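You operate a simulated robot arm through the tools that you are given. There is no shell and no other tool. Be economical: measure what you need, move in short steps, check, and stop when the job is done.

Carry out the task below with a simulated robot arm. There is one attempt and no reset: what you move stays moved.

## Task
Polish the haze off block and disc; bed each on a tissue pad.
Fine: At the wall bench, both polished first, with the polishing block, which goes back. Wooden block on the white pad, iron disc on the other.

It is judged by the outcome, as a careful person would: the job done as asked, and still so three seconds after it is handed in. It fails if anything else is knocked over, pushed out of place, dropped, spilled or broken.

## Robot
A 7-joint arm with a two-finger parallel gripper, fixed in place. Base frame: the origin is at the foot of the arm, x ahead of it, y to its left, z up; the work surface is at about z = 0.95. Lengths are in m, angles in degrees, forces in N, time in s.
With the tool pointing down near the work surface it reaches from about 0.2 to 0.72 m from the base axis. Its first joint turns from -166.0 to 166.0 degrees. Payload 1.57 kg.
The tool frame sits at the grasp point between the pads (the TCP): z along the fingers, y along the line on which they close. The tips reach 0.03 m beyond it. The gripper opens to 0.11 m. The fingers are 0.024 m wide and 0.012 m thick; the gripper's body (0.048 by 0.112 m) begins 0.078 m behind the TCP.
Orientation is told as [roll, pitch, yaw] about the base's x, y, z axes, in that order, counted from this pose: with the fingers straight down and closing along the base's y, the tool's x points along the base's -x, its y along +y and its z along -z.

## Interface
- The arm moves only by the tool send_rows. Its argument "series" is a list of rows, each an object (a shift or turn left out is 0, a gripper value left out holds the last) with "travel": the shift along the base's x, y, z in m, a list of three; "rot": the turn, a rotation vector about the base's x, y, z in degrees, a list of three. In form: [{"travel": [x, y, z], "rot": [wx, wy, wz]}, ...]. A call has 1 to 10 rows; each row is the pose to reach, as a shift and turn from the pose commanded when the call began. "grip" is the finger opening in m, from 0 to 0.11, set as the call begins (left out, the last holds). Rows are played at 5 a second. More than 0.05 m and 8.6 degrees between two rows, or a gripper value outside its range, and nothing of the call is played. Where a pose cannot be reached the arm comes as near as it can. A force on the tool above 70 N (or 10 N above the force at the start of the call, whichever is more), or a blocked arm, ends the call early, and 0.2 s more pass. Each finger travels about 0.045 m/s and halts on what it meets, pressing with about 28 N; the grip force reading is that of the motor and also rises with nothing between the fingers. The clock runs only during rows and for 0.2 s after the last one: add rows that repeat a pose to give the fingers time. The reply holds the time, the measured pose of the TCP, the force on the tool along the base axes, the opening and the grip force, in the units named above and with some noise, with the torque about the TCP (base axes, N m) and any sound that the robot's microphone picked up.
- Cameras (640 x 400 px; columns grow to the right, rows downward): "scene" is fixed at [0.3957, 0.5087, 1.7269]; the picture's right is [-0.87, 0.49, 0.00], its down [0.48, 0.85, -0.23] and it looks along [-0.11, -0.20, -0.97] (base axes); focal length 334 px, centre (320, 200). "wrist" rides on the gripper at [0.07, 0.016, -0.141] in the tool frame; the picture's right is [-0.23, 0.97, 0.00], its down [-0.85, -0.20, -0.48] and it looks along [-0.47, -0.11, 0.88] (tool axes); focal length 222 px, centre (320, 200). There is no depth. A picture from a camera that has moved, and an enlarged one, comes with that camera's place and axes in the base frame and with its lens. The place of the scene camera against the robot may be out by one fixed shift of up to 0.012 m in any direction.
- capture(camera): a new picture of that camera. The clock stands still meanwhile.
- lift_body(by): slides the trunk up (or, below 0, down) by that many m; the arm rides with it, the base frame stays. It gives what a move gives, with no picture.
- zoom(camera, box): a new picture of the part [left, top, right, bottom] of that camera's present view, enlarged. The clock stands still meanwhile.
- hand_in(): hands the job in; it is judged then, once.

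Work in short steps. Places have to be worked out from the pictures, the camera data and where the tool is seen: move nearer, look again, correct. Check each grasp and each placing, and mend what went wrong. You have 120 turns and 84 pictures in all, those below and enlarged ones among them. Open the gripper and draw the arm clear of the work before you hand the job in, unless the task says otherwise; then end with one line.

The tools are called after "Call:" as name(argument=value, ...) on one line, values as JSON. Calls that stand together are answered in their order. send_rows: Moves the arm, as the interface text tells. Its arguments: {"type":"object","properties":{"series":{"type":"array","items":{"type":"object","properties":{"travel":{"type":"array","items":{"type":"number"}},"rot":{"type":"array","items":{"type":"number"}}}}},"grip":{"type":"number"}},"required":["series"]} The other tools are called the same way: lift_body (by) slides the trunk up or down; capture (camera) takes a picture; zoom (camera, box) takes an enlarged picture of a part of a camera's view; hand_in () hands the job in.

At the start:

```text
time: 0.0
eef_pos: [0.4074, 0.2596, 1.2465]
orientation: [0.0, 0.0, -0.1]
wrist_force: [-0.3, -0.1, -0.5]
wrist_torque: [-0.02, -0.01, 0.04]
width: 0.1099
gripper_force: 0.0
trunk travel left (down, up): [-0.525, 0.065]
```

scene: 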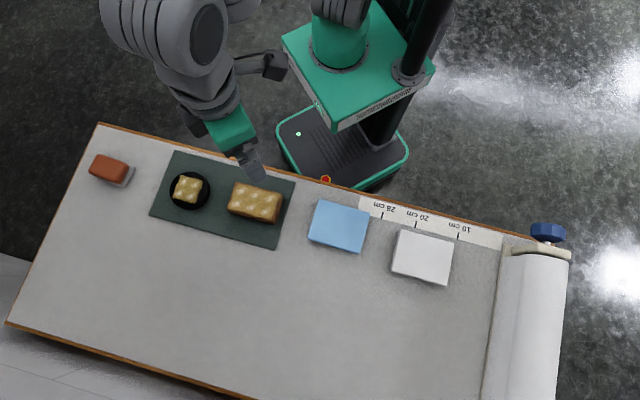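
wrist: 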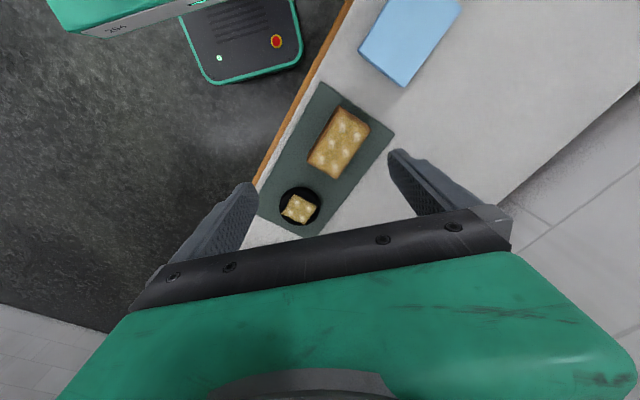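

I'll begin with enlarged views of the objects and the pads.

Call:
zoom(camera="scene", box=[70, 120, 310, 270])

Call:
zoom(camera="scene", box=[280, 170, 520, 320])

```text
2.67 times, centred on (190, 195) of scene
camera zoom: at [0.3957, 0.5087, 1.7269], right [-0.87, 0.49, 0.0], down [0.48, 0.85, -0.23], along [-0.11, -0.2, -0.97], focal length 892 px, centre (667, 213)
```

zoom: 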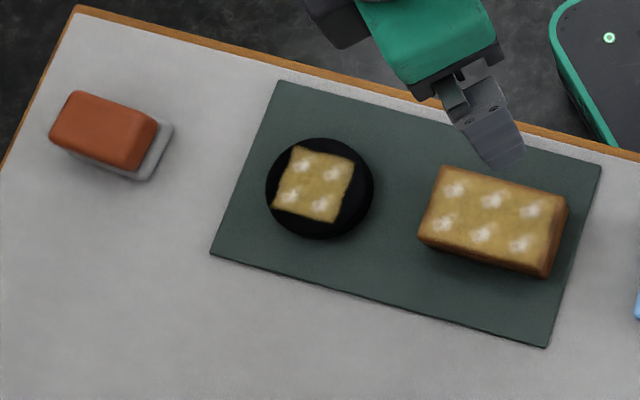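

```text
2.67 times, centred on (400, 245) of scene
camera zoom: at [0.3957, 0.5087, 1.7269], right [-0.87, 0.49, 0.0], down [0.48, 0.85, -0.23], along [-0.11, -0.2, -0.97], focal length 892 px, centre (107, 80)
```

zoom: 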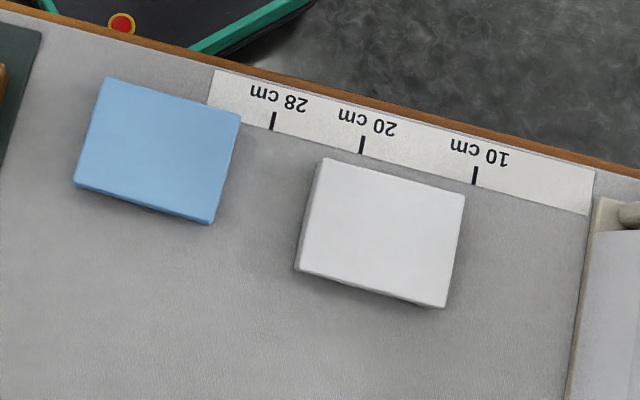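

The polishing block sits near (0.70, 0.05), the disc near (0.57, 0.18) and the wood near (0.445, 0.29). The bench runs at about 45° to the base. I'll move over towards the polishing block with yaw at -45 and look from the wrist.

Call:
send_rows(series=[{"travel": [0.025, -0.018, -0.01], "rot": [0, 0, -4.5]}, {"travel": [0.05, -0.036, -0.02], "rot": [0, 0, -9]}, {"travel": [0.075, -0.054, -0.03], "rot": [0, 0, -13.5]}, {"travel": [0.1, -0.072, -0.04], "rot": [0, 0, -18]}, {"travel": [0.125, -0.09, -0.05], "rot": [0, 0, -22.5]}, {"travel": [0.15, -0.108, -0.06], "rot": [0, 0, -27]}, {"travel": [0.175, -0.126, -0.07], "rot": [0, 0, -31.5]}, {"travel": [0.2, -0.144, -0.08], "rot": [0, 0, -36]}, {"travel": [0.225, -0.162, -0.09], "rot": [0, 0, -40.5]}, {"travel": [0.25, -0.18, -0.1], "rot": [0, 0, -45]}], grip=0.11)

Call:
capture(camera="wrist")

Call:
capture(camera="scene")

```text
time: 2.2
eef_pos: [0.6576, 0.08, 1.1444]
orientation: [0.1, 0.1, -45.1]
wrist_force: [-0.6, 0.2, -0.5]
wrist_torque: [-0.01, 0.02, -0.01]
width: 0.11
gripper_force: 0.1
trunk travel left (down, up): [-0.525, 0.065]
```

```text
79 pictures are left
camera wrist: at [0.6187, 0.1419, 1.2861], right [0.85, 0.53, 0.0], down [0.46, -0.75, 0.48], along [0.25, -0.41, -0.88], focal length 222 px, centre (320, 200)
```

wrist: 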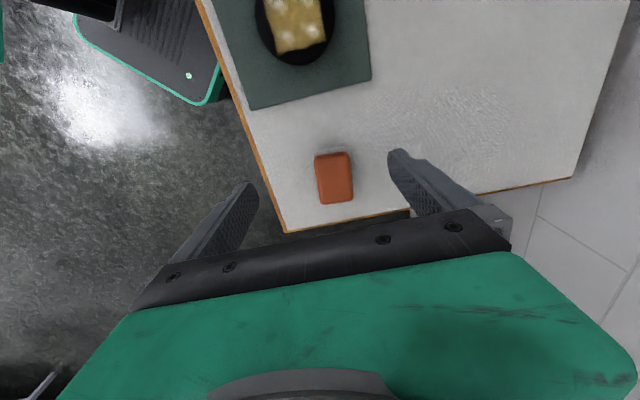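

```text
78 pictures are left
```

scene: 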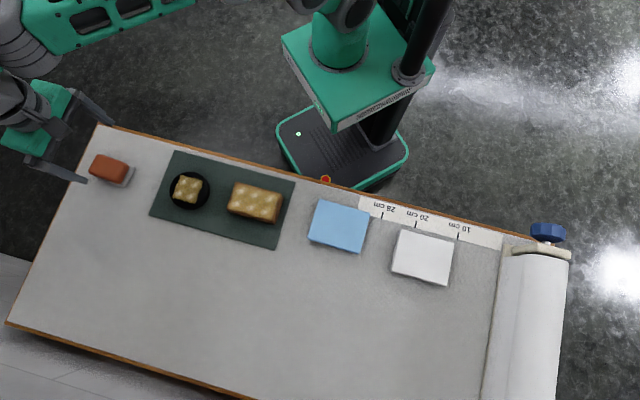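

Both cameras put the polishing block at about (0.705, 0.042), with its long axis near -53°. I'll move above it at yaw -53, lower a bit, and look more closely.

Call:
send_rows(series=[{"travel": [0.02, -0.015, -0.01], "rot": [0, 0, -4]}, {"travel": [0.045, -0.037, -0.04], "rot": [0, 0, -8]}, {"travel": [0.045, -0.037, -0.065], "rot": [0, 0, -8]}, {"travel": [0.045, -0.037, -0.065], "rot": [0, 0, -8]}])

Call:
zoom(camera="wrist", box=[200, 60, 440, 210])

Call:
zoom(camera="scene", box=[50, 110, 210, 210])

```text
time: 3.2
eef_pos: [0.7028, 0.0408, 1.0812]
orientation: [0.0, 0.0, -53.0]
wrist_force: [-0.1, -0.2, 0.0]
wrist_torque: [0.01, 0.01, -0.03]
width: 0.11
gripper_force: 0.0
trunk travel left (down, up): [-0.525, 0.065]
```

```text
2.67 times, centred on (320, 135) of wrist
camera zoom: at [0.6725, 0.1076, 1.2219], right [0.91, 0.4, 0.0], down [0.35, -0.8, 0.48], along [0.19, -0.44, -0.88], focal length 592 px, centre (320, 373)
```

zoom: 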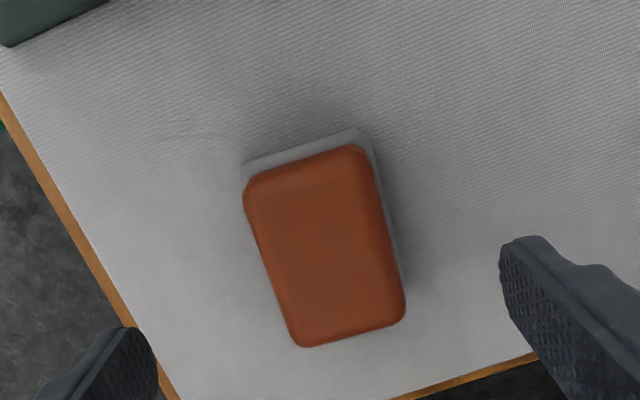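

```text
4.00 times, centred on (130, 160) of scene
camera zoom: at [0.3957, 0.5087, 1.7269], right [-0.87, 0.49, 0.0], down [0.48, 0.85, -0.23], along [-0.11, -0.2, -0.97], focal length 1338 px, centre (1080, 360)
```

zoom: 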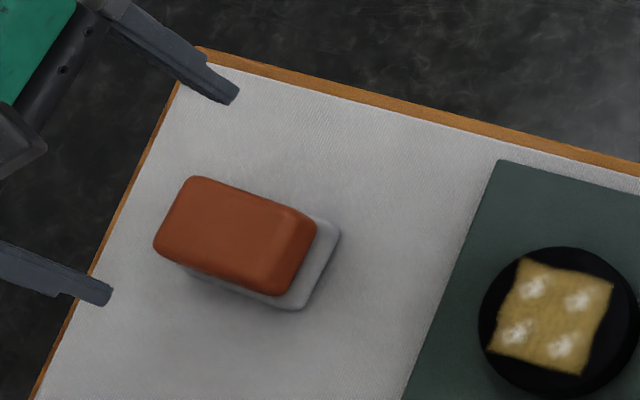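

The polishing block's centre is at (0.705, 0.040), its short axis at about 41°, and its top near 0.98, with a thin grey base under it. I'll fix the yaw and descend so the tips stop around 0.965, above the base.

Call:
send_rows(series=[{"travel": [0.0022, -0.0005, -0.02], "rot": [0, 0, 4]}, {"travel": [0.0022, -0.0005, -0.05], "rot": [0, 0, 4]}, {"travel": [0.0022, -0.0005, -0.075], "rot": [0, 0, 4]}, {"travel": [0.0022, -0.0005, -0.086], "rot": [0, 0, 4]}, {"travel": [0.0022, -0.0005, -0.086], "rot": [0, 0, 4]}])

Call:
zoom(camera="wrist", box=[200, 60, 440, 210])

Call:
zoom(camera="scene", box=[50, 110, 210, 210])

```text
time: 4.4
eef_pos: [0.7055, 0.0406, 0.9948]
orientation: [0.0, 0.0, -49.0]
wrist_force: [-0.5, -0.1, -0.5]
wrist_torque: [0.0, -0.02, 0.01]
width: 0.11
gripper_force: 0.0
trunk travel left (down, up): [-0.525, 0.065]
```

```text
2.67 times, centred on (320, 135) of wrist
camera zoom: at [0.6697, 0.1047, 1.1363], right [0.88, 0.47, 0.0], down [0.41, -0.78, 0.48], along [0.22, -0.42, -0.88], focal length 592 px, centre (320, 373)
```

zoom: 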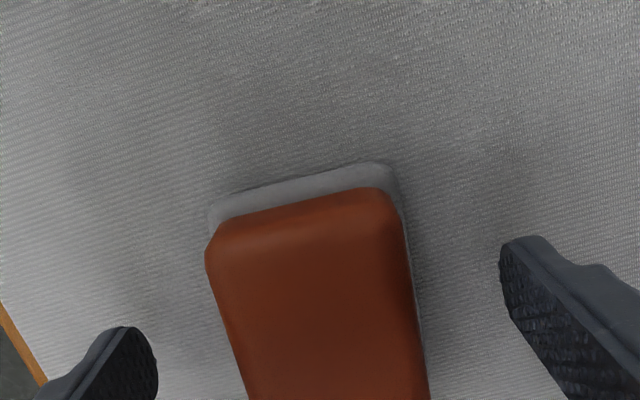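

```text
4.00 times, centred on (130, 160) of scene
camera zoom: at [0.3957, 0.5087, 1.7269], right [-0.87, 0.49, 0.0], down [0.48, 0.85, -0.23], along [-0.11, -0.2, -0.97], focal length 1338 px, centre (1080, 360)
```

zoom: 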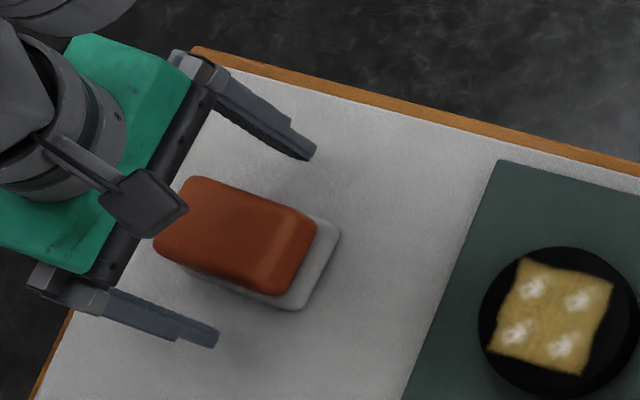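

The block lies centred between the fingers. Closing the gripper now.

Call:
send_rows(series=[{"travel": [0, 0, 0]}, {"travel": [0, 0, 0]}, {"travel": [0, 0, 0]}, {"travel": [0, 0, 0]}, {"travel": [0, 0, 0]}, {"travel": [0, 0, 0]}], grip=0.03)

Call:
zoom(camera="wrist", box=[200, 60, 440, 210])

Call:
zoom(camera="scene", box=[50, 110, 210, 210])

```text
time: 5.8
eef_pos: [0.7036, 0.0396, 0.9947]
orientation: [0.0, -0.1, -49.0]
wrist_force: [0.5, -0.2, 1.2]
wrist_torque: [0.05, -0.01, -0.01]
width: 0.0571
gripper_force: 28.3
trunk travel left (down, up): [-0.525, 0.065]
```

```text
2.67 times, centred on (320, 135) of wrist
camera zoom: at [0.6697, 0.1047, 1.1364], right [0.88, 0.47, 0.0], down [0.41, -0.78, 0.48], along [0.22, -0.42, -0.88], focal length 592 px, centre (320, 373)
```

zoom: 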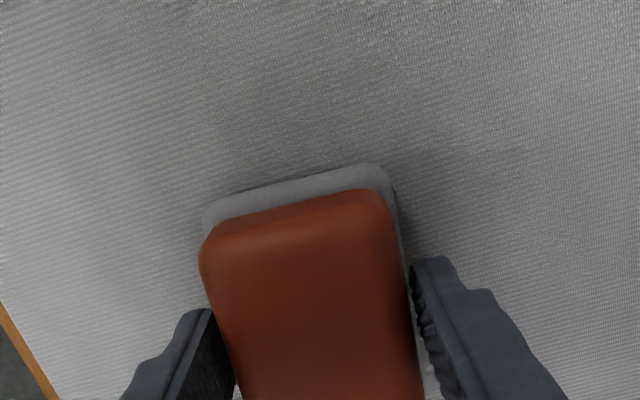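

```text
4.00 times, centred on (130, 160) of scene
camera zoom: at [0.3957, 0.5087, 1.7269], right [-0.87, 0.49, 0.0], down [0.48, 0.85, -0.23], along [-0.11, -0.2, -0.97], focal length 1338 px, centre (1080, 360)
```

zoom: 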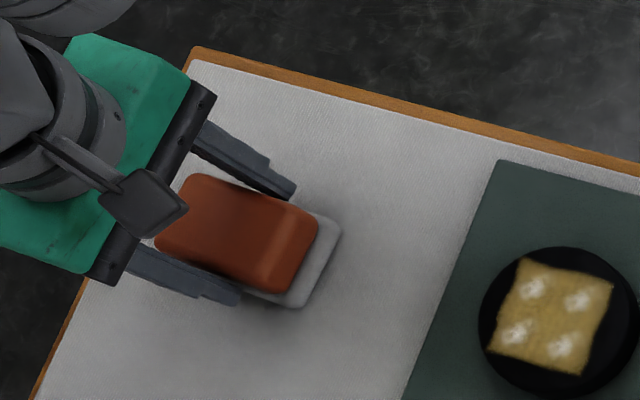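

It gripped at a width of 0.057. I'll lift straight up and see whether the grey base comes along.

Call:
send_rows(series=[{"travel": [0, 0, 0.015]}, {"travel": [0, 0, 0.04]}, {"travel": [0, 0, 0.07]}, {"travel": [0, 0, 0.09]}, {"travel": [0, 0, 0.09]}])

Call:
capture(camera="wrist")

Call:
zoom(camera="scene", box=[0, 70, 240, 220])

```text
time: 7.0
eef_pos: [0.7029, 0.0404, 1.0861]
orientation: [0.0, 0.0, -49.0]
wrist_force: [0.1, 0.3, -1.1]
wrist_torque: [-0.04, -0.01, 0.02]
width: 0.0575
gripper_force: 27.8
trunk travel left (down, up): [-0.525, 0.065]
```

```text
71 pictures are left
camera wrist: at [0.6683, 0.1046, 1.2272], right [0.88, 0.47, 0.0], down [0.41, -0.78, 0.48], along [0.22, -0.42, -0.88], focal length 222 px, centre (320, 200)
```

wrist: 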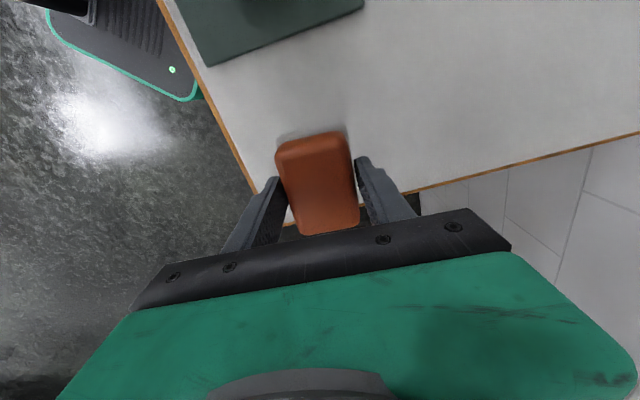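

```text
2.67 times, centred on (120, 145) of scene
camera zoom: at [0.3957, 0.5087, 1.7269], right [-0.87, 0.49, 0.0], down [0.48, 0.85, -0.23], along [-0.11, -0.2, -0.97], focal length 892 px, centre (853, 347)
```

zoom: 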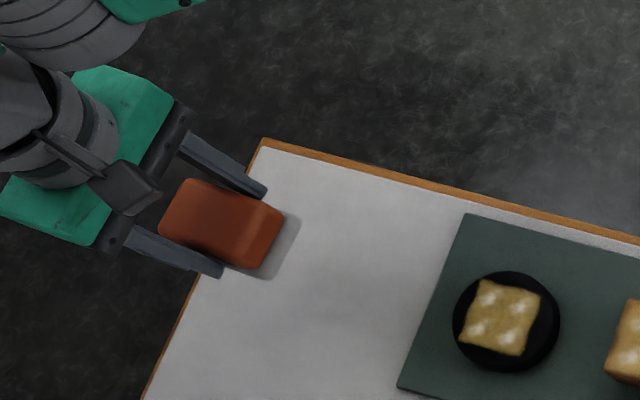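

The grey felt came up with the block, so it is the underside of the polisher. I'll move over towards the disc and look at it from the wrist.

Call:
send_rows(series=[{"travel": [-0.03, 0.03, 0.01]}, {"travel": [-0.06, 0.06, 0.02]}, {"travel": [-0.09, 0.09, 0.03]}, {"travel": [-0.09, 0.09, 0.03]}])

Call:
capture(camera="wrist")

```text
time: 8.0
eef_pos: [0.6129, 0.1325, 1.1155]
orientation: [-0.1, 0.0, -49.1]
wrist_force: [-0.7, 0.5, 0.0]
wrist_torque: [0.02, 0.0, -0.01]
width: 0.0574
gripper_force: 28.1
trunk travel left (down, up): [-0.525, 0.065]
```

```text
69 pictures are left
camera wrist: at [0.5795, 0.1967, 1.2571], right [0.88, 0.47, 0.0], down [0.41, -0.78, 0.48], along [0.22, -0.42, -0.88], focal length 222 px, centre (320, 200)
```

wrist: 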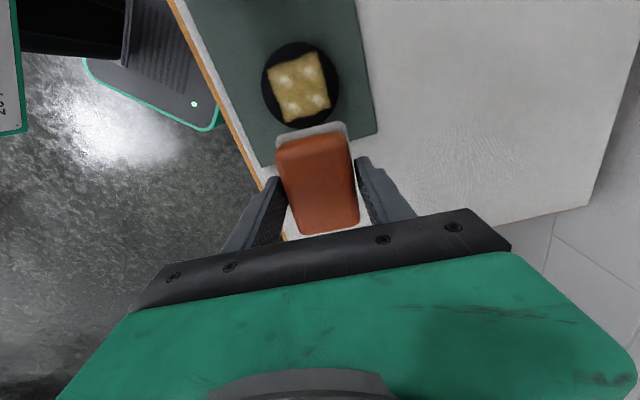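

The disc is at about (0.561, 0.181) and the felt hangs about 0.045 below the TCP. I'll move over the disc and come down part way.

Call:
send_rows(series=[{"travel": [-0.026, 0.024, -0.01]}, {"travel": [-0.052, 0.0485, -0.02]}, {"travel": [-0.052, 0.0485, -0.05]}, {"travel": [-0.052, 0.0485, -0.075]}, {"travel": [-0.052, 0.0485, -0.075]}])

Call:
zoom(camera="scene", box=[100, 110, 340, 260])

Call:
capture(camera="wrist")

```text
time: 9.2
eef_pos: [0.5637, 0.1826, 1.0401]
orientation: [0.1, -0.1, -49.0]
wrist_force: [-0.2, -0.3, -0.9]
wrist_torque: [0.04, 0.01, -0.03]
width: 0.057
gripper_force: 27.8
trunk travel left (down, up): [-0.525, 0.065]
```

```text
2.67 times, centred on (220, 185) of scene
camera zoom: at [0.3957, 0.5087, 1.7269], right [-0.87, 0.49, 0.0], down [0.48, 0.85, -0.23], along [-0.11, -0.2, -0.97], focal length 892 px, centre (587, 240)
```

zoom: 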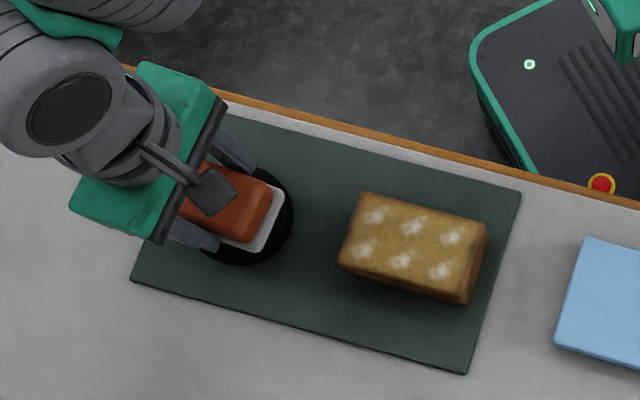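

```text
67 pictures are left
camera wrist: at [0.5281, 0.2457, 1.1822], right [0.88, 0.47, 0.0], down [0.41, -0.78, 0.48], along [0.22, -0.42, -0.88], focal length 222 px, centre (320, 200)
```

wrist: 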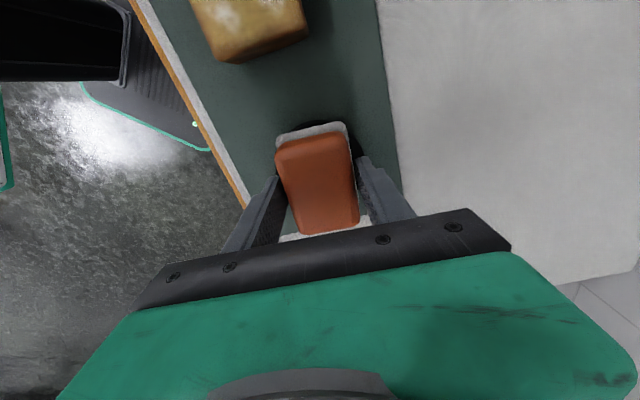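

The polisher hangs over the disc. I'll come down slowly and feel for contact.

Call:
send_rows(series=[{"travel": [0, 0, -0.005]}, {"travel": [0, 0, -0.01]}, {"travel": [0, 0, -0.015]}, {"travel": [0, 0, -0.015]}])

```text
time: 10.2
eef_pos: [0.5615, 0.1815, 1.0247]
orientation: [0.1, 0.1, -49.0]
wrist_force: [-0.4, 0.4, 4.4]
wrist_torque: [-0.06, 0.11, 0.0]
width: 0.0571
gripper_force: 28.0
trunk travel left (down, up): [-0.525, 0.065]
```

A force of 4.4 N at z=1.0247 means contact. I'll press another 1 mm.

Call:
send_rows(series=[{"travel": [0, 0, -0.001]}, {"travel": [0, 0, -0.001]}])

```text
time: 10.8
eef_pos: [0.563, 0.1807, 1.0257]
orientation: [0.0, -0.1, -48.9]
wrist_force: [1.0, -0.2, 11.1]
wrist_torque: [-0.1, 0.15, -0.01]
width: 0.0572
gripper_force: 28.8
trunk travel left (down, up): [-0.525, 0.065]
```

11 N is a fair rubbing pressure. I'll rub a small pattern, about ±15 mm along and ±8 mm across.

Call:
send_rows(series=[{"travel": [-0.008, 0.009, -0.001]}, {"travel": [0.0, 0.0, -0.001]}, {"travel": [0.009, -0.01, -0.001]}, {"travel": [0.0, 0.0, -0.001]}, {"travel": [-0.008, 0.009, -0.001]}, {"travel": [0.0, 0.0, -0.001]}, {"travel": [0.006, 0.005, -0.001]}, {"travel": [0.0, 0.0, -0.001]}, {"travel": [-0.006, -0.005, -0.001]}, {"travel": [0, 0, -0.001]}])

Call:
zoom(camera="scene", box=[100, 110, 340, 260])

```text
time: 13.0
eef_pos: [0.5596, 0.1775, 1.025]
orientation: [-0.1, 0.0, -49.2]
wrist_force: [-6.2, -10.7, 29.2]
wrist_torque: [-0.69, 0.34, 0.0]
width: 0.0573
gripper_force: 28.6
trunk travel left (down, up): [-0.525, 0.065]
```

```text
2.67 times, centred on (220, 185) of scene
camera zoom: at [0.3957, 0.5087, 1.7269], right [-0.87, 0.49, 0.0], down [0.48, 0.85, -0.23], along [-0.11, -0.2, -0.97], focal length 892 px, centre (587, 240)
```

zoom: 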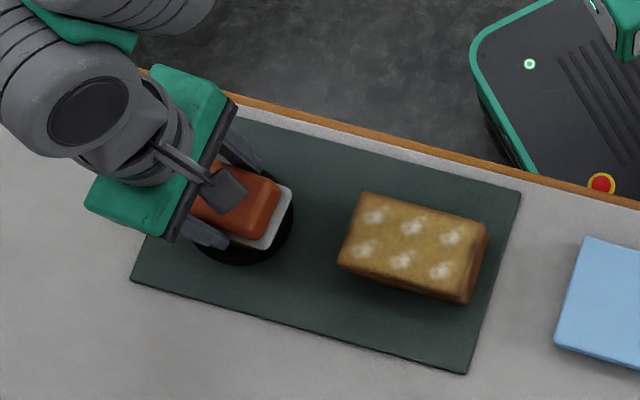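

Offsets are counted from the last command, so I pressed a further 1 mm, about 29 N. I'll lift and back off to see the result on the disc.

Call:
send_rows(series=[{"travel": [0, 0, 0.004]}, {"travel": [0, 0, 0.03]}, {"travel": [0.03, -0.03, 0.05]}, {"travel": [0.055, -0.06, 0.06]}, {"travel": [0.055, -0.06, 0.06]}])

Call:
zoom(camera="scene", box=[100, 110, 340, 260])

Call:
capture(camera="wrist")

```text
time: 14.2
eef_pos: [0.6178, 0.1215, 1.0825]
orientation: [-0.1, 0.1, -48.9]
wrist_force: [-0.6, -0.5, -0.5]
wrist_torque: [-0.02, -0.01, -0.02]
width: 0.0574
gripper_force: 28.1
trunk travel left (down, up): [-0.525, 0.065]
```

```text
2.67 times, centred on (220, 185) of scene
camera zoom: at [0.3957, 0.5087, 1.7269], right [-0.87, 0.49, 0.0], down [0.48, 0.85, -0.23], along [-0.11, -0.2, -0.97], focal length 892 px, centre (587, 240)
```

zoom: 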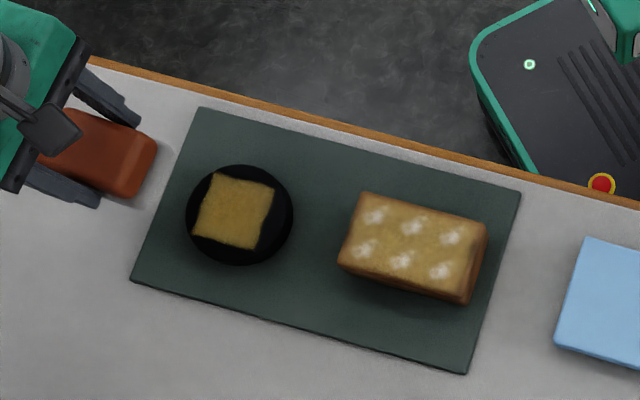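

```text
64 pictures are left
camera wrist: at [0.5838, 0.1852, 1.2233], right [0.88, 0.47, 0.0], down [0.41, -0.78, 0.48], along [0.22, -0.42, -0.88], focal length 222 px, centre (320, 200)
```

wrist: 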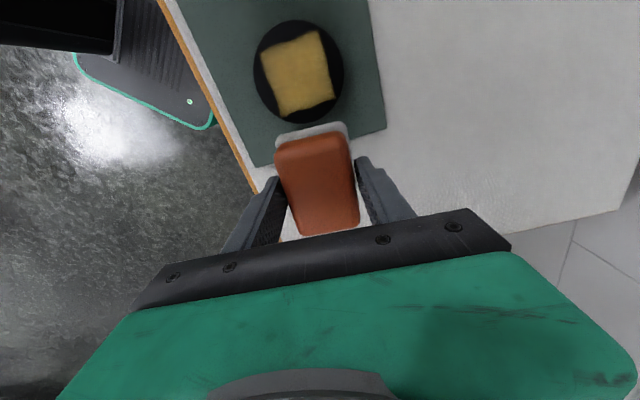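

The white haze spots on the disc are gone and the yellow patch remains. Zooming in to see what's left.

Call:
zoom(camera="scene", box=[157, 164, 221, 214])

Call:
zoom(camera="wrist", box=[220, 0, 380, 130])

```text
8.00 times, centred on (189, 189) of scene
camera zoom: at [0.3957, 0.5087, 1.7269], right [-0.87, 0.49, 0.0], down [0.48, 0.85, -0.23], along [-0.11, -0.2, -0.97], focal length 2676 px, centre (1368, 288)
```

zoom: 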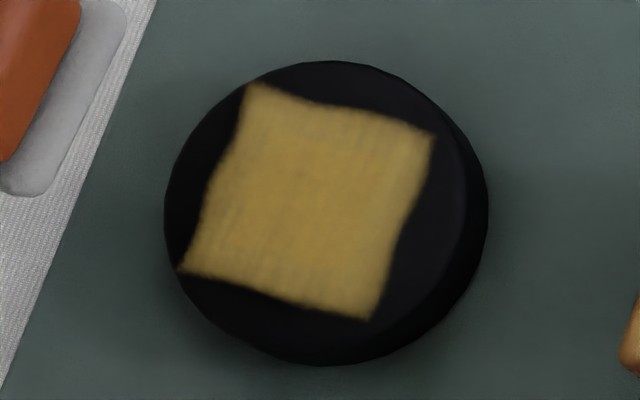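

```text
3.08 times, centred on (300, 65) of wrist
camera zoom: at [0.5838, 0.1852, 1.2233], right [0.88, 0.47, 0.0], down [0.41, -0.78, 0.48], along [0.22, -0.42, -0.88], focal length 684 px, centre (382, 615)
```

zoom: 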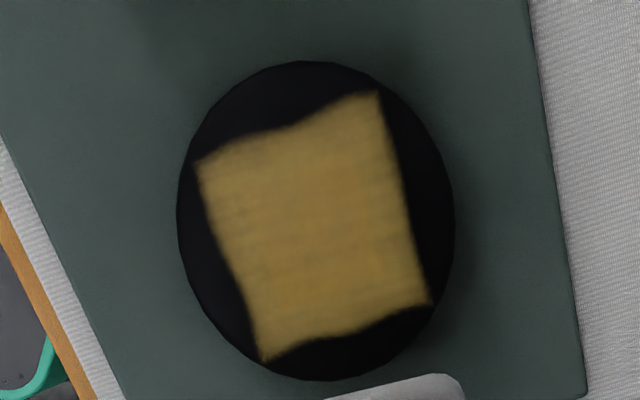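

All four spots are off. I'll rub the disc once more with a slightly wider pattern and moderate force, to be thorough and to see whether the yellow area changes.

Call:
send_rows(series=[{"travel": [-0.025, 0.03, 0]}, {"travel": [-0.055, 0.06, 0]}, {"travel": [-0.055, 0.06, -0.04]}, {"travel": [-0.055, 0.06, -0.055]}, {"travel": [-0.055, 0.06, -0.0588]}, {"travel": [-0.068, 0.075, -0.0588]}, {"travel": [-0.055, 0.06, -0.0588]}, {"travel": [-0.042, 0.045, -0.0588]}, {"travel": [-0.05, 0.065, -0.0588]}, {"travel": [-0.055, 0.06, -0.0588]}])

Call:
send_rows(series=[{"travel": [0.008, 0.007, 0]}, {"travel": [0, 0, 0]}, {"travel": [-0.008, -0.007, 0]}, {"travel": [0, 0, 0]}, {"travel": [0, 0, 0.004]}, {"travel": [0, 0, 0.03]}, {"travel": [0.03, -0.03, 0.05]}, {"travel": [0.055, -0.06, 0.06]}, {"travel": [0.055, -0.06, 0.06]}])

Call:
zoom(camera="scene", box=[157, 164, 221, 214])

```text
time: 16.4
eef_pos: [0.5613, 0.1801, 1.0243]
orientation: [-0.1, 0.0, -49.1]
wrist_force: [0.0, -1.5, 4.0]
wrist_torque: [-0.13, 0.11, 0.04]
width: 0.0573
gripper_force: 28.0
trunk travel left (down, up): [-0.525, 0.065]
```

```text
time: 18.4
eef_pos: [0.6187, 0.1193, 1.0861]
orientation: [0.0, 0.1, -49.1]
wrist_force: [0.8, 0.0, 0.3]
wrist_torque: [0.01, 0.04, 0.0]
width: 0.0571
gripper_force: 28.2
trunk travel left (down, up): [-0.525, 0.065]
```

```text
8.00 times, centred on (189, 189) of scene
camera zoom: at [0.3957, 0.5087, 1.7269], right [-0.87, 0.49, 0.0], down [0.48, 0.85, -0.23], along [-0.11, -0.2, -0.97], focal length 2676 px, centre (1368, 288)
```

zoom: 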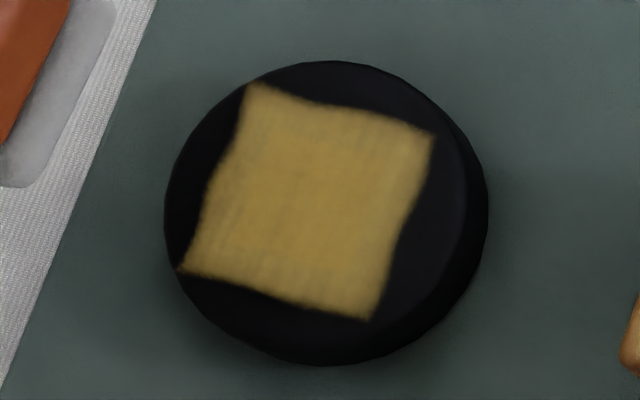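

The yellow patch does not change, so it is not haze and the disc is done. Next I'll go towards the wooden block and look down at it.

Call:
send_rows(series=[{"travel": [-0.02, 0.02, 0.015]}, {"travel": [-0.05, 0.045, 0.035]}, {"travel": [-0.08, 0.07, 0.035]}, {"travel": [-0.11, 0.095, 0.035]}, {"travel": [-0.12, 0.1, 0.035]}, {"travel": [-0.12, 0.1, 0.035]}])

Call:
zoom(camera="wrist", box=[160, 0, 400, 150])

```text
time: 19.8
eef_pos: [0.4952, 0.2198, 1.1213]
orientation: [0.0, 0.0, -49.0]
wrist_force: [0.6, 0.6, -0.9]
wrist_torque: [-0.03, 0.0, 0.01]
width: 0.0571
gripper_force: 27.8
trunk travel left (down, up): [-0.525, 0.065]
```

```text
2.67 times, centred on (280, 75) of wrist
camera zoom: at [0.4614, 0.2837, 1.2624], right [0.88, 0.47, 0.0], down [0.41, -0.78, 0.48], along [0.22, -0.42, -0.88], focal length 592 px, centre (427, 533)
```

zoom: 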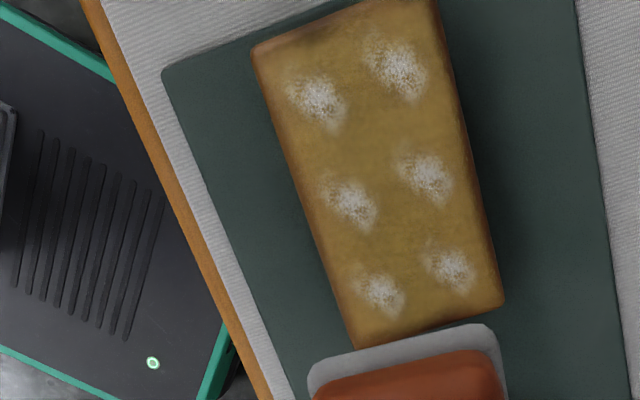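

The wood's centre is at (0.444, 0.285), its long axis near -47°, about 105×66 mm, with its top around 0.995. I'll move over its centre and descend in steps until I feel contact.

Call:
send_rows(series=[{"travel": [-0.025, 0.032, 0]}, {"travel": [-0.0515, 0.065, 0]}, {"travel": [-0.0515, 0.065, -0.03]}, {"travel": [-0.0515, 0.065, -0.06]}, {"travel": [-0.0515, 0.065, -0.065]}, {"travel": [-0.0515, 0.065, -0.07]}, {"travel": [-0.0515, 0.065, -0.07]}])

Call:
zoom(camera="scene", box=[140, 110, 380, 260])

```text
time: 21.4
eef_pos: [0.4445, 0.2852, 1.0514]
orientation: [0.0, 0.0, -49.0]
wrist_force: [0.3, -0.5, -1.1]
wrist_torque: [-0.01, -0.01, -0.01]
width: 0.0572
gripper_force: 27.8
trunk travel left (down, up): [-0.525, 0.065]
```

```text
2.67 times, centred on (260, 185) of scene
camera zoom: at [0.3957, 0.5087, 1.7269], right [-0.87, 0.49, 0.0], down [0.48, 0.85, -0.23], along [-0.11, -0.2, -0.97], focal length 892 px, centre (480, 240)
```

zoom: 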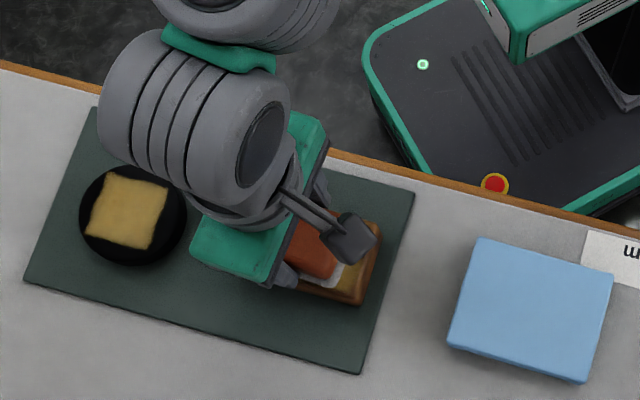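

There is no contact at 1.051 yet. Continuing down in small steps.

Call:
send_rows(series=[{"travel": [0, 0, -0.003]}, {"travel": [0, 0, -0.006]}, {"travel": [0, 0, -0.006]}])

```text
time: 22.2
eef_pos: [0.4442, 0.2856, 1.0452]
orientation: [0.1, 0.0, -49.0]
wrist_force: [-0.2, -0.8, 6.8]
wrist_torque: [-0.16, 0.21, 0.03]
width: 0.0569
gripper_force: 27.8
trunk travel left (down, up): [-0.525, 0.065]
```

Contact at z≈1.045 with 6.8 N. I'll rub back and forth with a touch more pressure.

Call:
send_rows(series=[{"travel": [-0.008, 0.008, -0.0005]}, {"travel": [-0.0155, 0.016, -0.0005]}, {"travel": [-0.008, 0.008, -0.0005]}, {"travel": [0, 0, -0.0005]}, {"travel": [0.008, -0.008, -0.0005]}, {"travel": [0.0155, -0.016, -0.0005]}, {"travel": [0.008, -0.008, -0.0005]}, {"travel": [0.007, 0.007, -0.0005]}, {"travel": [-0.007, -0.007, -0.0005]}, {"travel": [0, 0, -0.0005]}])

Call:
send_rows(series=[{"travel": [0, 0, 0.004]}, {"travel": [0, 0, 0.03]}, {"travel": [0.03, -0.03, 0.05]}, {"travel": [0.06, -0.065, 0.075]}, {"travel": [0.085, -0.1, 0.075]}, {"travel": [0.085, -0.1, 0.075]}])

Call:
zoom(camera="scene", box=[140, 110, 380, 260])

Call:
capture(camera="wrist")

```text
time: 24.4
eef_pos: [0.4424, 0.2847, 1.0441]
orientation: [-0.2, 0.1, -49.0]
wrist_force: [-14.7, -6.6, 31.8]
wrist_torque: [-0.57, 0.49, -0.1]
width: 0.0574
gripper_force: 27.9
trunk travel left (down, up): [-0.525, 0.065]
```

```text
refused: row 4 steps farther than a row can; nothing moved
```

```text
2.67 times, centred on (260, 185) of scene
camera zoom: at [0.3957, 0.5087, 1.7269], right [-0.87, 0.49, 0.0], down [0.48, 0.85, -0.23], along [-0.11, -0.2, -0.97], focal length 892 px, centre (480, 240)
```

zoom: 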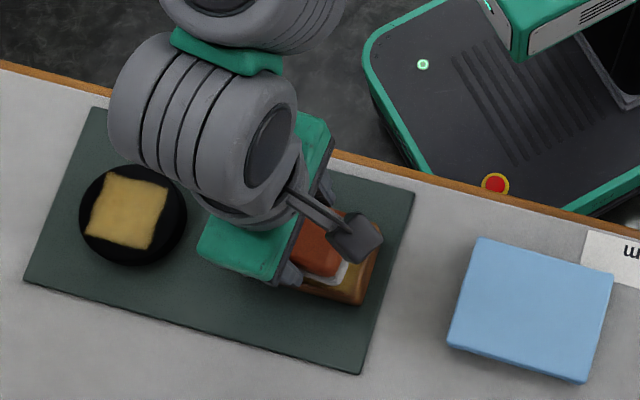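

```text
57 pictures are left
camera wrist: at [0.4069, 0.3483, 1.1854], right [0.88, 0.47, 0.0], down [0.41, -0.78, 0.48], along [0.22, -0.42, -0.88], focal length 222 px, centre (320, 200)
```

wrist: 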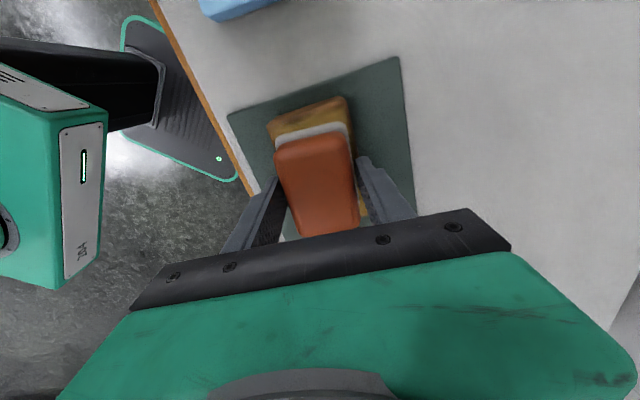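

The push went up to about 32 N at the end and my retreat was refused for its step size. Lifting now in smaller steps.

Call:
send_rows(series=[{"travel": [0, 0, 0.004]}, {"travel": [0, 0, 0.03]}, {"travel": [0.02, -0.02, 0.055]}, {"travel": [0.045, -0.045, 0.075]}, {"travel": [0.065, -0.075, 0.075]}, {"travel": [0.075, -0.09, 0.075]}, {"travel": [0.075, -0.09, 0.075]}])

Call:
zoom(camera="scene", box=[140, 110, 380, 260])

Call:
zoom(camera="wrist", box=[160, 0, 400, 150])

```text
time: 26.0
eef_pos: [0.5187, 0.1956, 1.1186]
orientation: [-0.1, -0.1, -49.0]
wrist_force: [-0.2, -1.1, -1.2]
wrist_torque: [0.01, 0.03, 0.02]
width: 0.0574
gripper_force: 27.7
trunk travel left (down, up): [-0.525, 0.065]
```

```text
2.67 times, centred on (260, 185) of scene
camera zoom: at [0.3957, 0.5087, 1.7269], right [-0.87, 0.49, 0.0], down [0.48, 0.85, -0.23], along [-0.11, -0.2, -0.97], focal length 892 px, centre (480, 240)
```

zoom: 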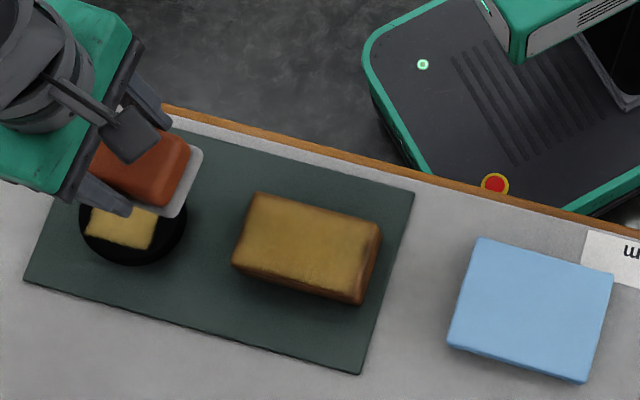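

```text
2.67 times, centred on (280, 75) of wrist
camera zoom: at [0.4852, 0.2597, 1.259], right [0.88, 0.47, 0.0], down [0.41, -0.78, 0.48], along [0.22, -0.42, -0.88], focal length 592 px, centre (427, 533)
```

zoom: 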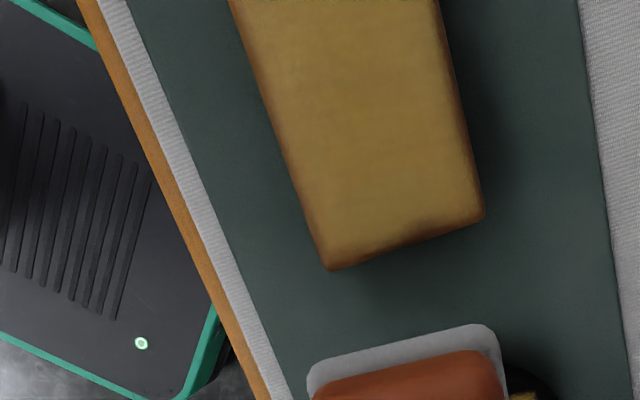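

The wood is clean too. I'm taking the polisher back to the spot where I picked it up: over it first, then down.

Call:
send_rows(series=[{"travel": [0.03, -0.025, 0]}, {"travel": [0.06, -0.05, 0]}, {"travel": [0.09, -0.075, 0]}, {"travel": [0.12, -0.1, 0]}, {"travel": [0.15, -0.125, 0]}, {"travel": [0.1835, -0.1535, -0.01]}, {"travel": [0.1835, -0.1535, -0.05]}, {"travel": [0.1835, -0.1535, -0.09]}, {"travel": [0.1835, -0.1535, -0.112]}, {"travel": [0.1835, -0.1535, -0.112]}])

Call:
send_rows(series=[{"travel": [0, 0, -0.005]}, {"travel": [0, 0, -0.009]}, {"travel": [0, 0, -0.0105]}, {"travel": [0, 0, -0.0105]}])

Call:
zoom(camera="scene", box=[50, 110, 210, 210])

```text
time: 28.2
eef_pos: [0.704, 0.0419, 1.0079]
orientation: [0.1, 0.1, -49.1]
wrist_force: [0.0, -0.1, -1.2]
wrist_torque: [0.0, 0.0, 0.0]
width: 0.0572
gripper_force: 27.7
trunk travel left (down, up): [-0.525, 0.065]
```

```text
time: 29.2
eef_pos: [0.7036, 0.0425, 0.9969]
orientation: [0.1, 0.0, -49.0]
wrist_force: [-0.1, -1.1, -1.0]
wrist_torque: [-0.01, 0.0, -0.02]
width: 0.0573
gripper_force: 27.9
trunk travel left (down, up): [-0.525, 0.065]
```

```text
4.00 times, centred on (130, 160) of scene
camera zoom: at [0.3957, 0.5087, 1.7269], right [-0.87, 0.49, 0.0], down [0.48, 0.85, -0.23], along [-0.11, -0.2, -0.97], focal length 1338 px, centre (1080, 360)
```

zoom: 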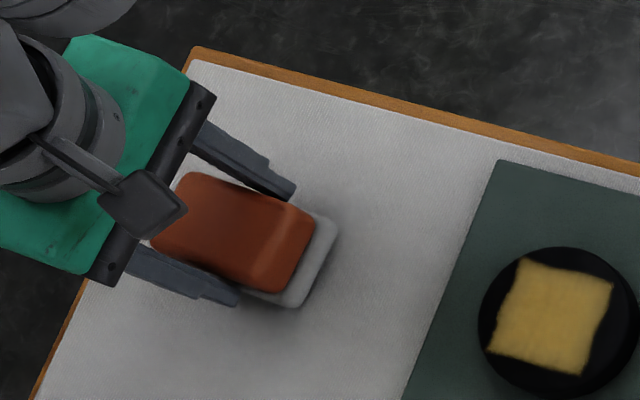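

It's within a few pixels of its place and not yet touching. Lowering a millimetre at a time.

Call:
send_rows(series=[{"travel": [0, 0, -0.001]}, {"travel": [0, 0, -0.002]}, {"travel": [0, 0, -0.002]}])

```text
time: 30.0
eef_pos: [0.7044, 0.0424, 0.9928]
orientation: [0.0, -0.1, -49.0]
wrist_force: [-0.4, 0.5, -1.4]
wrist_torque: [0.01, -0.01, 0.01]
width: 0.0572
gripper_force: 28.0
trunk travel left (down, up): [-0.525, 0.065]
```

Call:
send_rows(series=[{"travel": [0, 0, -0.001]}, {"travel": [0, 0, -0.002]}, {"travel": [0, 0, -0.002]}])

```text
time: 30.8
eef_pos: [0.7038, 0.0408, 0.9924]
orientation: [0.0, 0.0, -49.1]
wrist_force: [0.6, 0.4, 1.5]
wrist_torque: [0.03, 0.15, 0.02]
width: 0.0571
gripper_force: 27.9
trunk travel left (down, up): [-0.525, 0.065]
```

The force has turned positive, so the polisher is on the bench. I'll open and rise.

Call:
send_rows(series=[{"travel": [0, 0, 0]}, {"travel": [0, 0, 0]}, {"travel": [0, 0, 0]}, {"travel": [0, 0, 0]}, {"travel": [0, 0, 0]}, {"travel": [0, 0, 0.03]}, {"travel": [0, 0, 0.07]}, {"travel": [-0.02, 0.02, 0.11]}, {"travel": [-0.04, 0.05, 0.13]}, {"travel": [-0.07, 0.08, 0.13]}], grip=0.11)

Call:
zoom(camera="scene", box=[50, 110, 210, 210])

Call:
capture(camera="wrist")

```text
time: 33.0
eef_pos: [0.6314, 0.1223, 1.1222]
orientation: [0.0, 0.1, -49.0]
wrist_force: [0.0, -0.8, -0.5]
wrist_torque: [0.0, -0.01, -0.01]
width: 0.1098
gripper_force: 0.0
trunk travel left (down, up): [-0.525, 0.065]
```

```text
4.00 times, centred on (130, 160) of scene
camera zoom: at [0.3957, 0.5087, 1.7269], right [-0.87, 0.49, 0.0], down [0.48, 0.85, -0.23], along [-0.11, -0.2, -0.97], focal length 1338 px, centre (1080, 360)
```

zoom: 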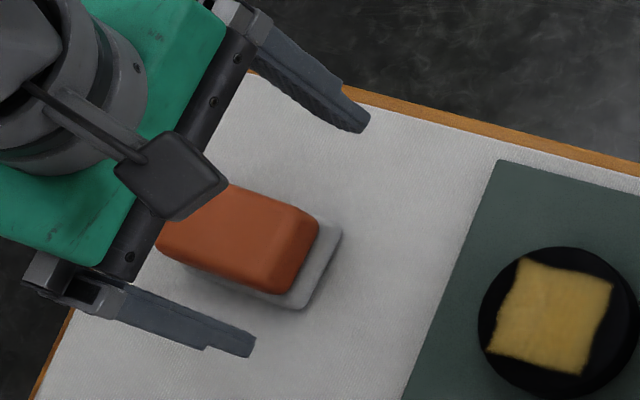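

```text
52 pictures are left
camera wrist: at [0.5982, 0.1863, 1.2638], right [0.88, 0.47, 0.0], down [0.41, -0.78, 0.48], along [0.22, -0.42, -0.88], focal length 222 px, centre (320, 200)
```

wrist: 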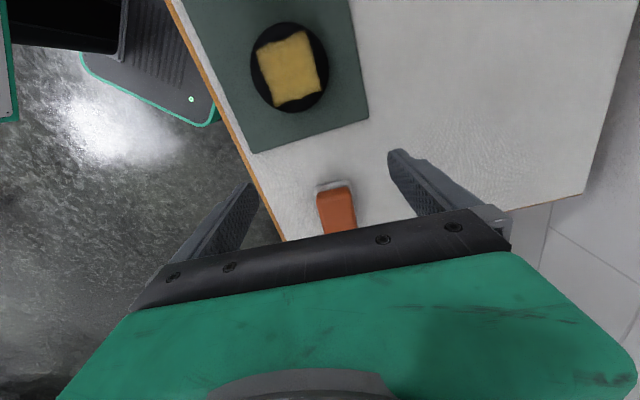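

The polisher is back within about 1 mm. Next is the wood at (0.445, 0.284): I'll go above it at yaw -46 and check the alignment.

Call:
send_rows(series=[{"travel": [-0.031, 0.027, 0], "rot": [0, 0, 1]}, {"travel": [-0.062, 0.054, 0], "rot": [0, 0, 2]}, {"travel": [-0.093, 0.081, 0], "rot": [0, 0, 3]}, {"travel": [-0.124, 0.108, 0], "rot": [0, 0, 3]}, {"travel": [-0.155, 0.135, 0], "rot": [0, 0, 3]}, {"travel": [-0.188, 0.162, 0], "rot": [0, 0, 3]}, {"travel": [-0.188, 0.162, -0.04], "rot": [0, 0, 3]}, {"travel": [-0.188, 0.162, -0.06], "rot": [0, 0, 3]}, {"travel": [-0.188, 0.162, -0.06], "rot": [0, 0, 3]}])

Call:
capture(camera="wrist")

Call:
zoom(camera="scene", box=[140, 110, 380, 260])

```text
time: 35.0
eef_pos: [0.4451, 0.283, 1.0594]
orientation: [0.0, 0.0, -46.0]
wrist_force: [-0.2, 1.1, 0.6]
wrist_torque: [0.0, -0.02, -0.03]
width: 0.1101
gripper_force: 0.1
trunk travel left (down, up): [-0.525, 0.065]
```

```text
51 pictures are left
camera wrist: at [0.4075, 0.3441, 1.2007], right [0.86, 0.51, 0.0], down [0.45, -0.75, 0.48], along [0.25, -0.41, -0.88], focal length 222 px, centre (320, 200)
```

wrist: 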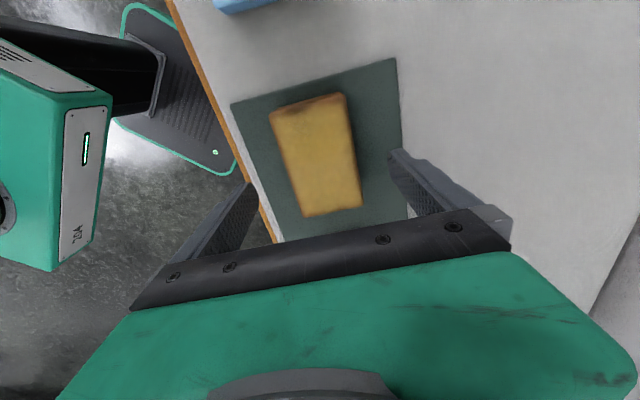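

```text
2.67 times, centred on (260, 185) of scene
camera zoom: at [0.3957, 0.5087, 1.7269], right [-0.87, 0.49, 0.0], down [0.48, 0.85, -0.23], along [-0.11, -0.2, -0.97], focal length 892 px, centre (480, 240)
```

zoom: 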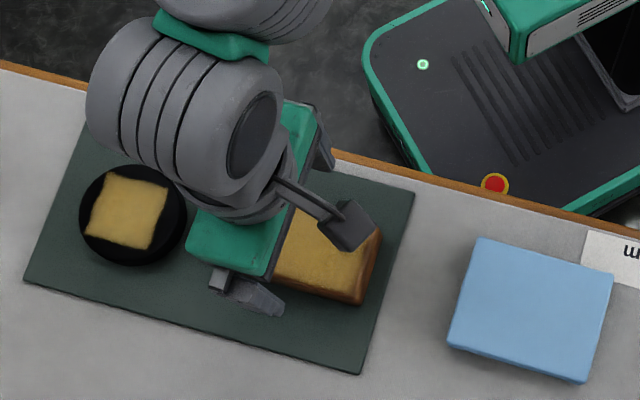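

The wood is centred under the TCP and aligned within a degree. Descending to z=0.990 and closing.

Call:
send_rows(series=[{"travel": [0, 0.001, -0.03], "rot": [0, 0, 0.8]}, {"travel": [0, 0.001, -0.055], "rot": [0, 0, 0.8]}, {"travel": [0, 0.001, -0.07], "rot": [0, 0, 0.8]}, {"travel": [0, 0.001, -0.07], "rot": [0, 0, 0.8]}])

Call:
send_rows(series=[{"travel": [0, 0, 0]}, {"travel": [0, 0, 0]}, {"travel": [0, 0, 0]}, {"travel": [0, 0, 0]}, {"travel": [0, 0, 0]}], grip=0.045)

Call:
capture(camera="wrist")

```text
time: 36.0
eef_pos: [0.4466, 0.2835, 0.9903]
orientation: [0.0, 0.1, -45.2]
wrist_force: [0.2, 0.3, -0.3]
wrist_torque: [0.02, -0.02, -0.02]
width: 0.1101
gripper_force: 0.0
trunk travel left (down, up): [-0.525, 0.065]
```

```text
time: 37.2
eef_pos: [0.4456, 0.2832, 0.9912]
orientation: [0.0, 0.1, -45.2]
wrist_force: [0.1, -0.3, 0.0]
wrist_torque: [-0.01, -0.03, 0.1]
width: 0.068
gripper_force: 28.0
trunk travel left (down, up): [-0.525, 0.065]
```

```text
49 pictures are left
camera wrist: at [0.4072, 0.3443, 1.1314], right [0.85, 0.52, 0.0], down [0.46, -0.75, 0.48], along [0.25, -0.41, -0.88], focal length 222 px, centre (320, 200)
```

wrist: 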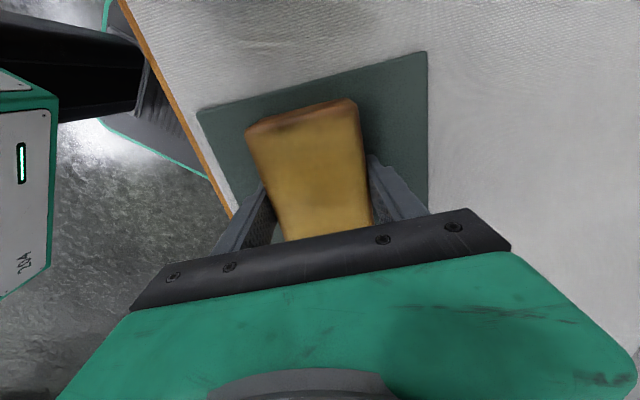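

Gripped at 0.068. I'll lift to about 1.11 and carry it along the bench towards the white pad.

Call:
send_rows(series=[{"travel": [0, 0, 0.02]}, {"travel": [0, 0, 0.06]}, {"travel": [0, 0, 0.1]}, {"travel": [-0.02, 0.021, 0.12]}, {"travel": [-0.05, 0.053, 0.12]}, {"travel": [-0.08, 0.085, 0.12]}, {"travel": [-0.11, 0.117, 0.12]}, {"travel": [-0.14, 0.149, 0.12]}, {"travel": [-0.17, 0.18, 0.12]}, {"travel": [-0.17, 0.18, 0.12]}])

Call:
capture(camera="wrist")

Call:
capture(camera="scene")

```text
time: 39.4
eef_pos: [0.2757, 0.4654, 1.1102]
orientation: [0.0, 0.0, -45.3]
wrist_force: [0.1, -0.5, -2.6]
wrist_torque: [-0.01, 0.0, 0.02]
width: 0.0679
gripper_force: 27.9
trunk travel left (down, up): [-0.525, 0.065]
```

```text
48 pictures are left
camera wrist: at [0.2382, 0.5273, 1.2522], right [0.85, 0.52, 0.0], down [0.46, -0.75, 0.48], along [0.25, -0.41, -0.88], focal length 222 px, centre (320, 200)
```

wrist: 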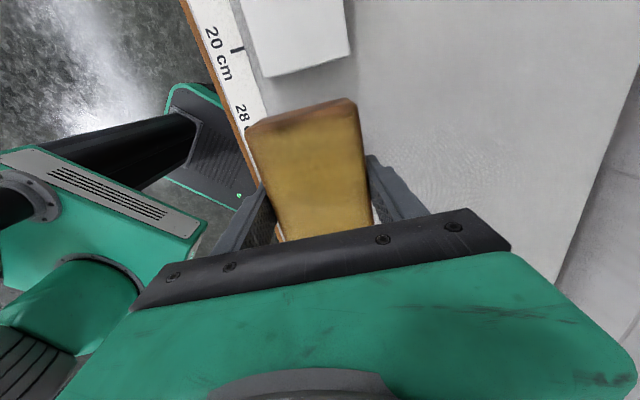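

```text
47 pictures are left
```

scene: 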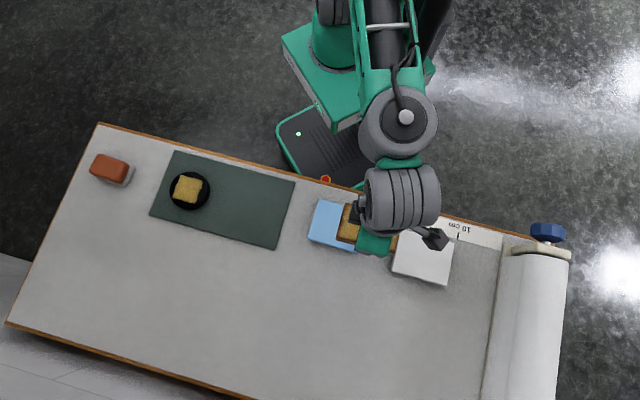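

The white pad's near corners are visible and its edges run at about 45.8°. I'll go a bit closer and higher to see the whole pad.

Call:
send_rows(series=[{"travel": [-0.015, 0.015, 0.02]}, {"travel": [-0.025, 0.025, 0.05]}, {"travel": [-0.025, 0.025, 0.05]}])

Call:
zoom(camera="wrist", box=[200, 0, 424, 140])

```text
time: 40.2
eef_pos: [0.253, 0.4914, 1.1608]
orientation: [0.0, -0.1, -45.2]
wrist_force: [-0.5, 0.9, -2.8]
wrist_torque: [-0.02, -0.04, 0.01]
width: 0.0679
gripper_force: 28.1
trunk travel left (down, up): [-0.525, 0.065]
```

```text
2.86 times, centred on (312, 70) of wrist
camera zoom: at [0.2137, 0.5527, 1.3025], right [0.85, 0.52, 0.0], down [0.46, -0.75, 0.48], along [0.25, -0.41, -0.88], focal length 635 px, centre (343, 571)
```

zoom: 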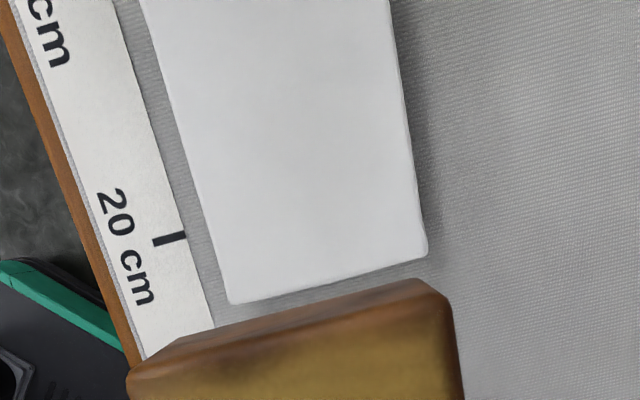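

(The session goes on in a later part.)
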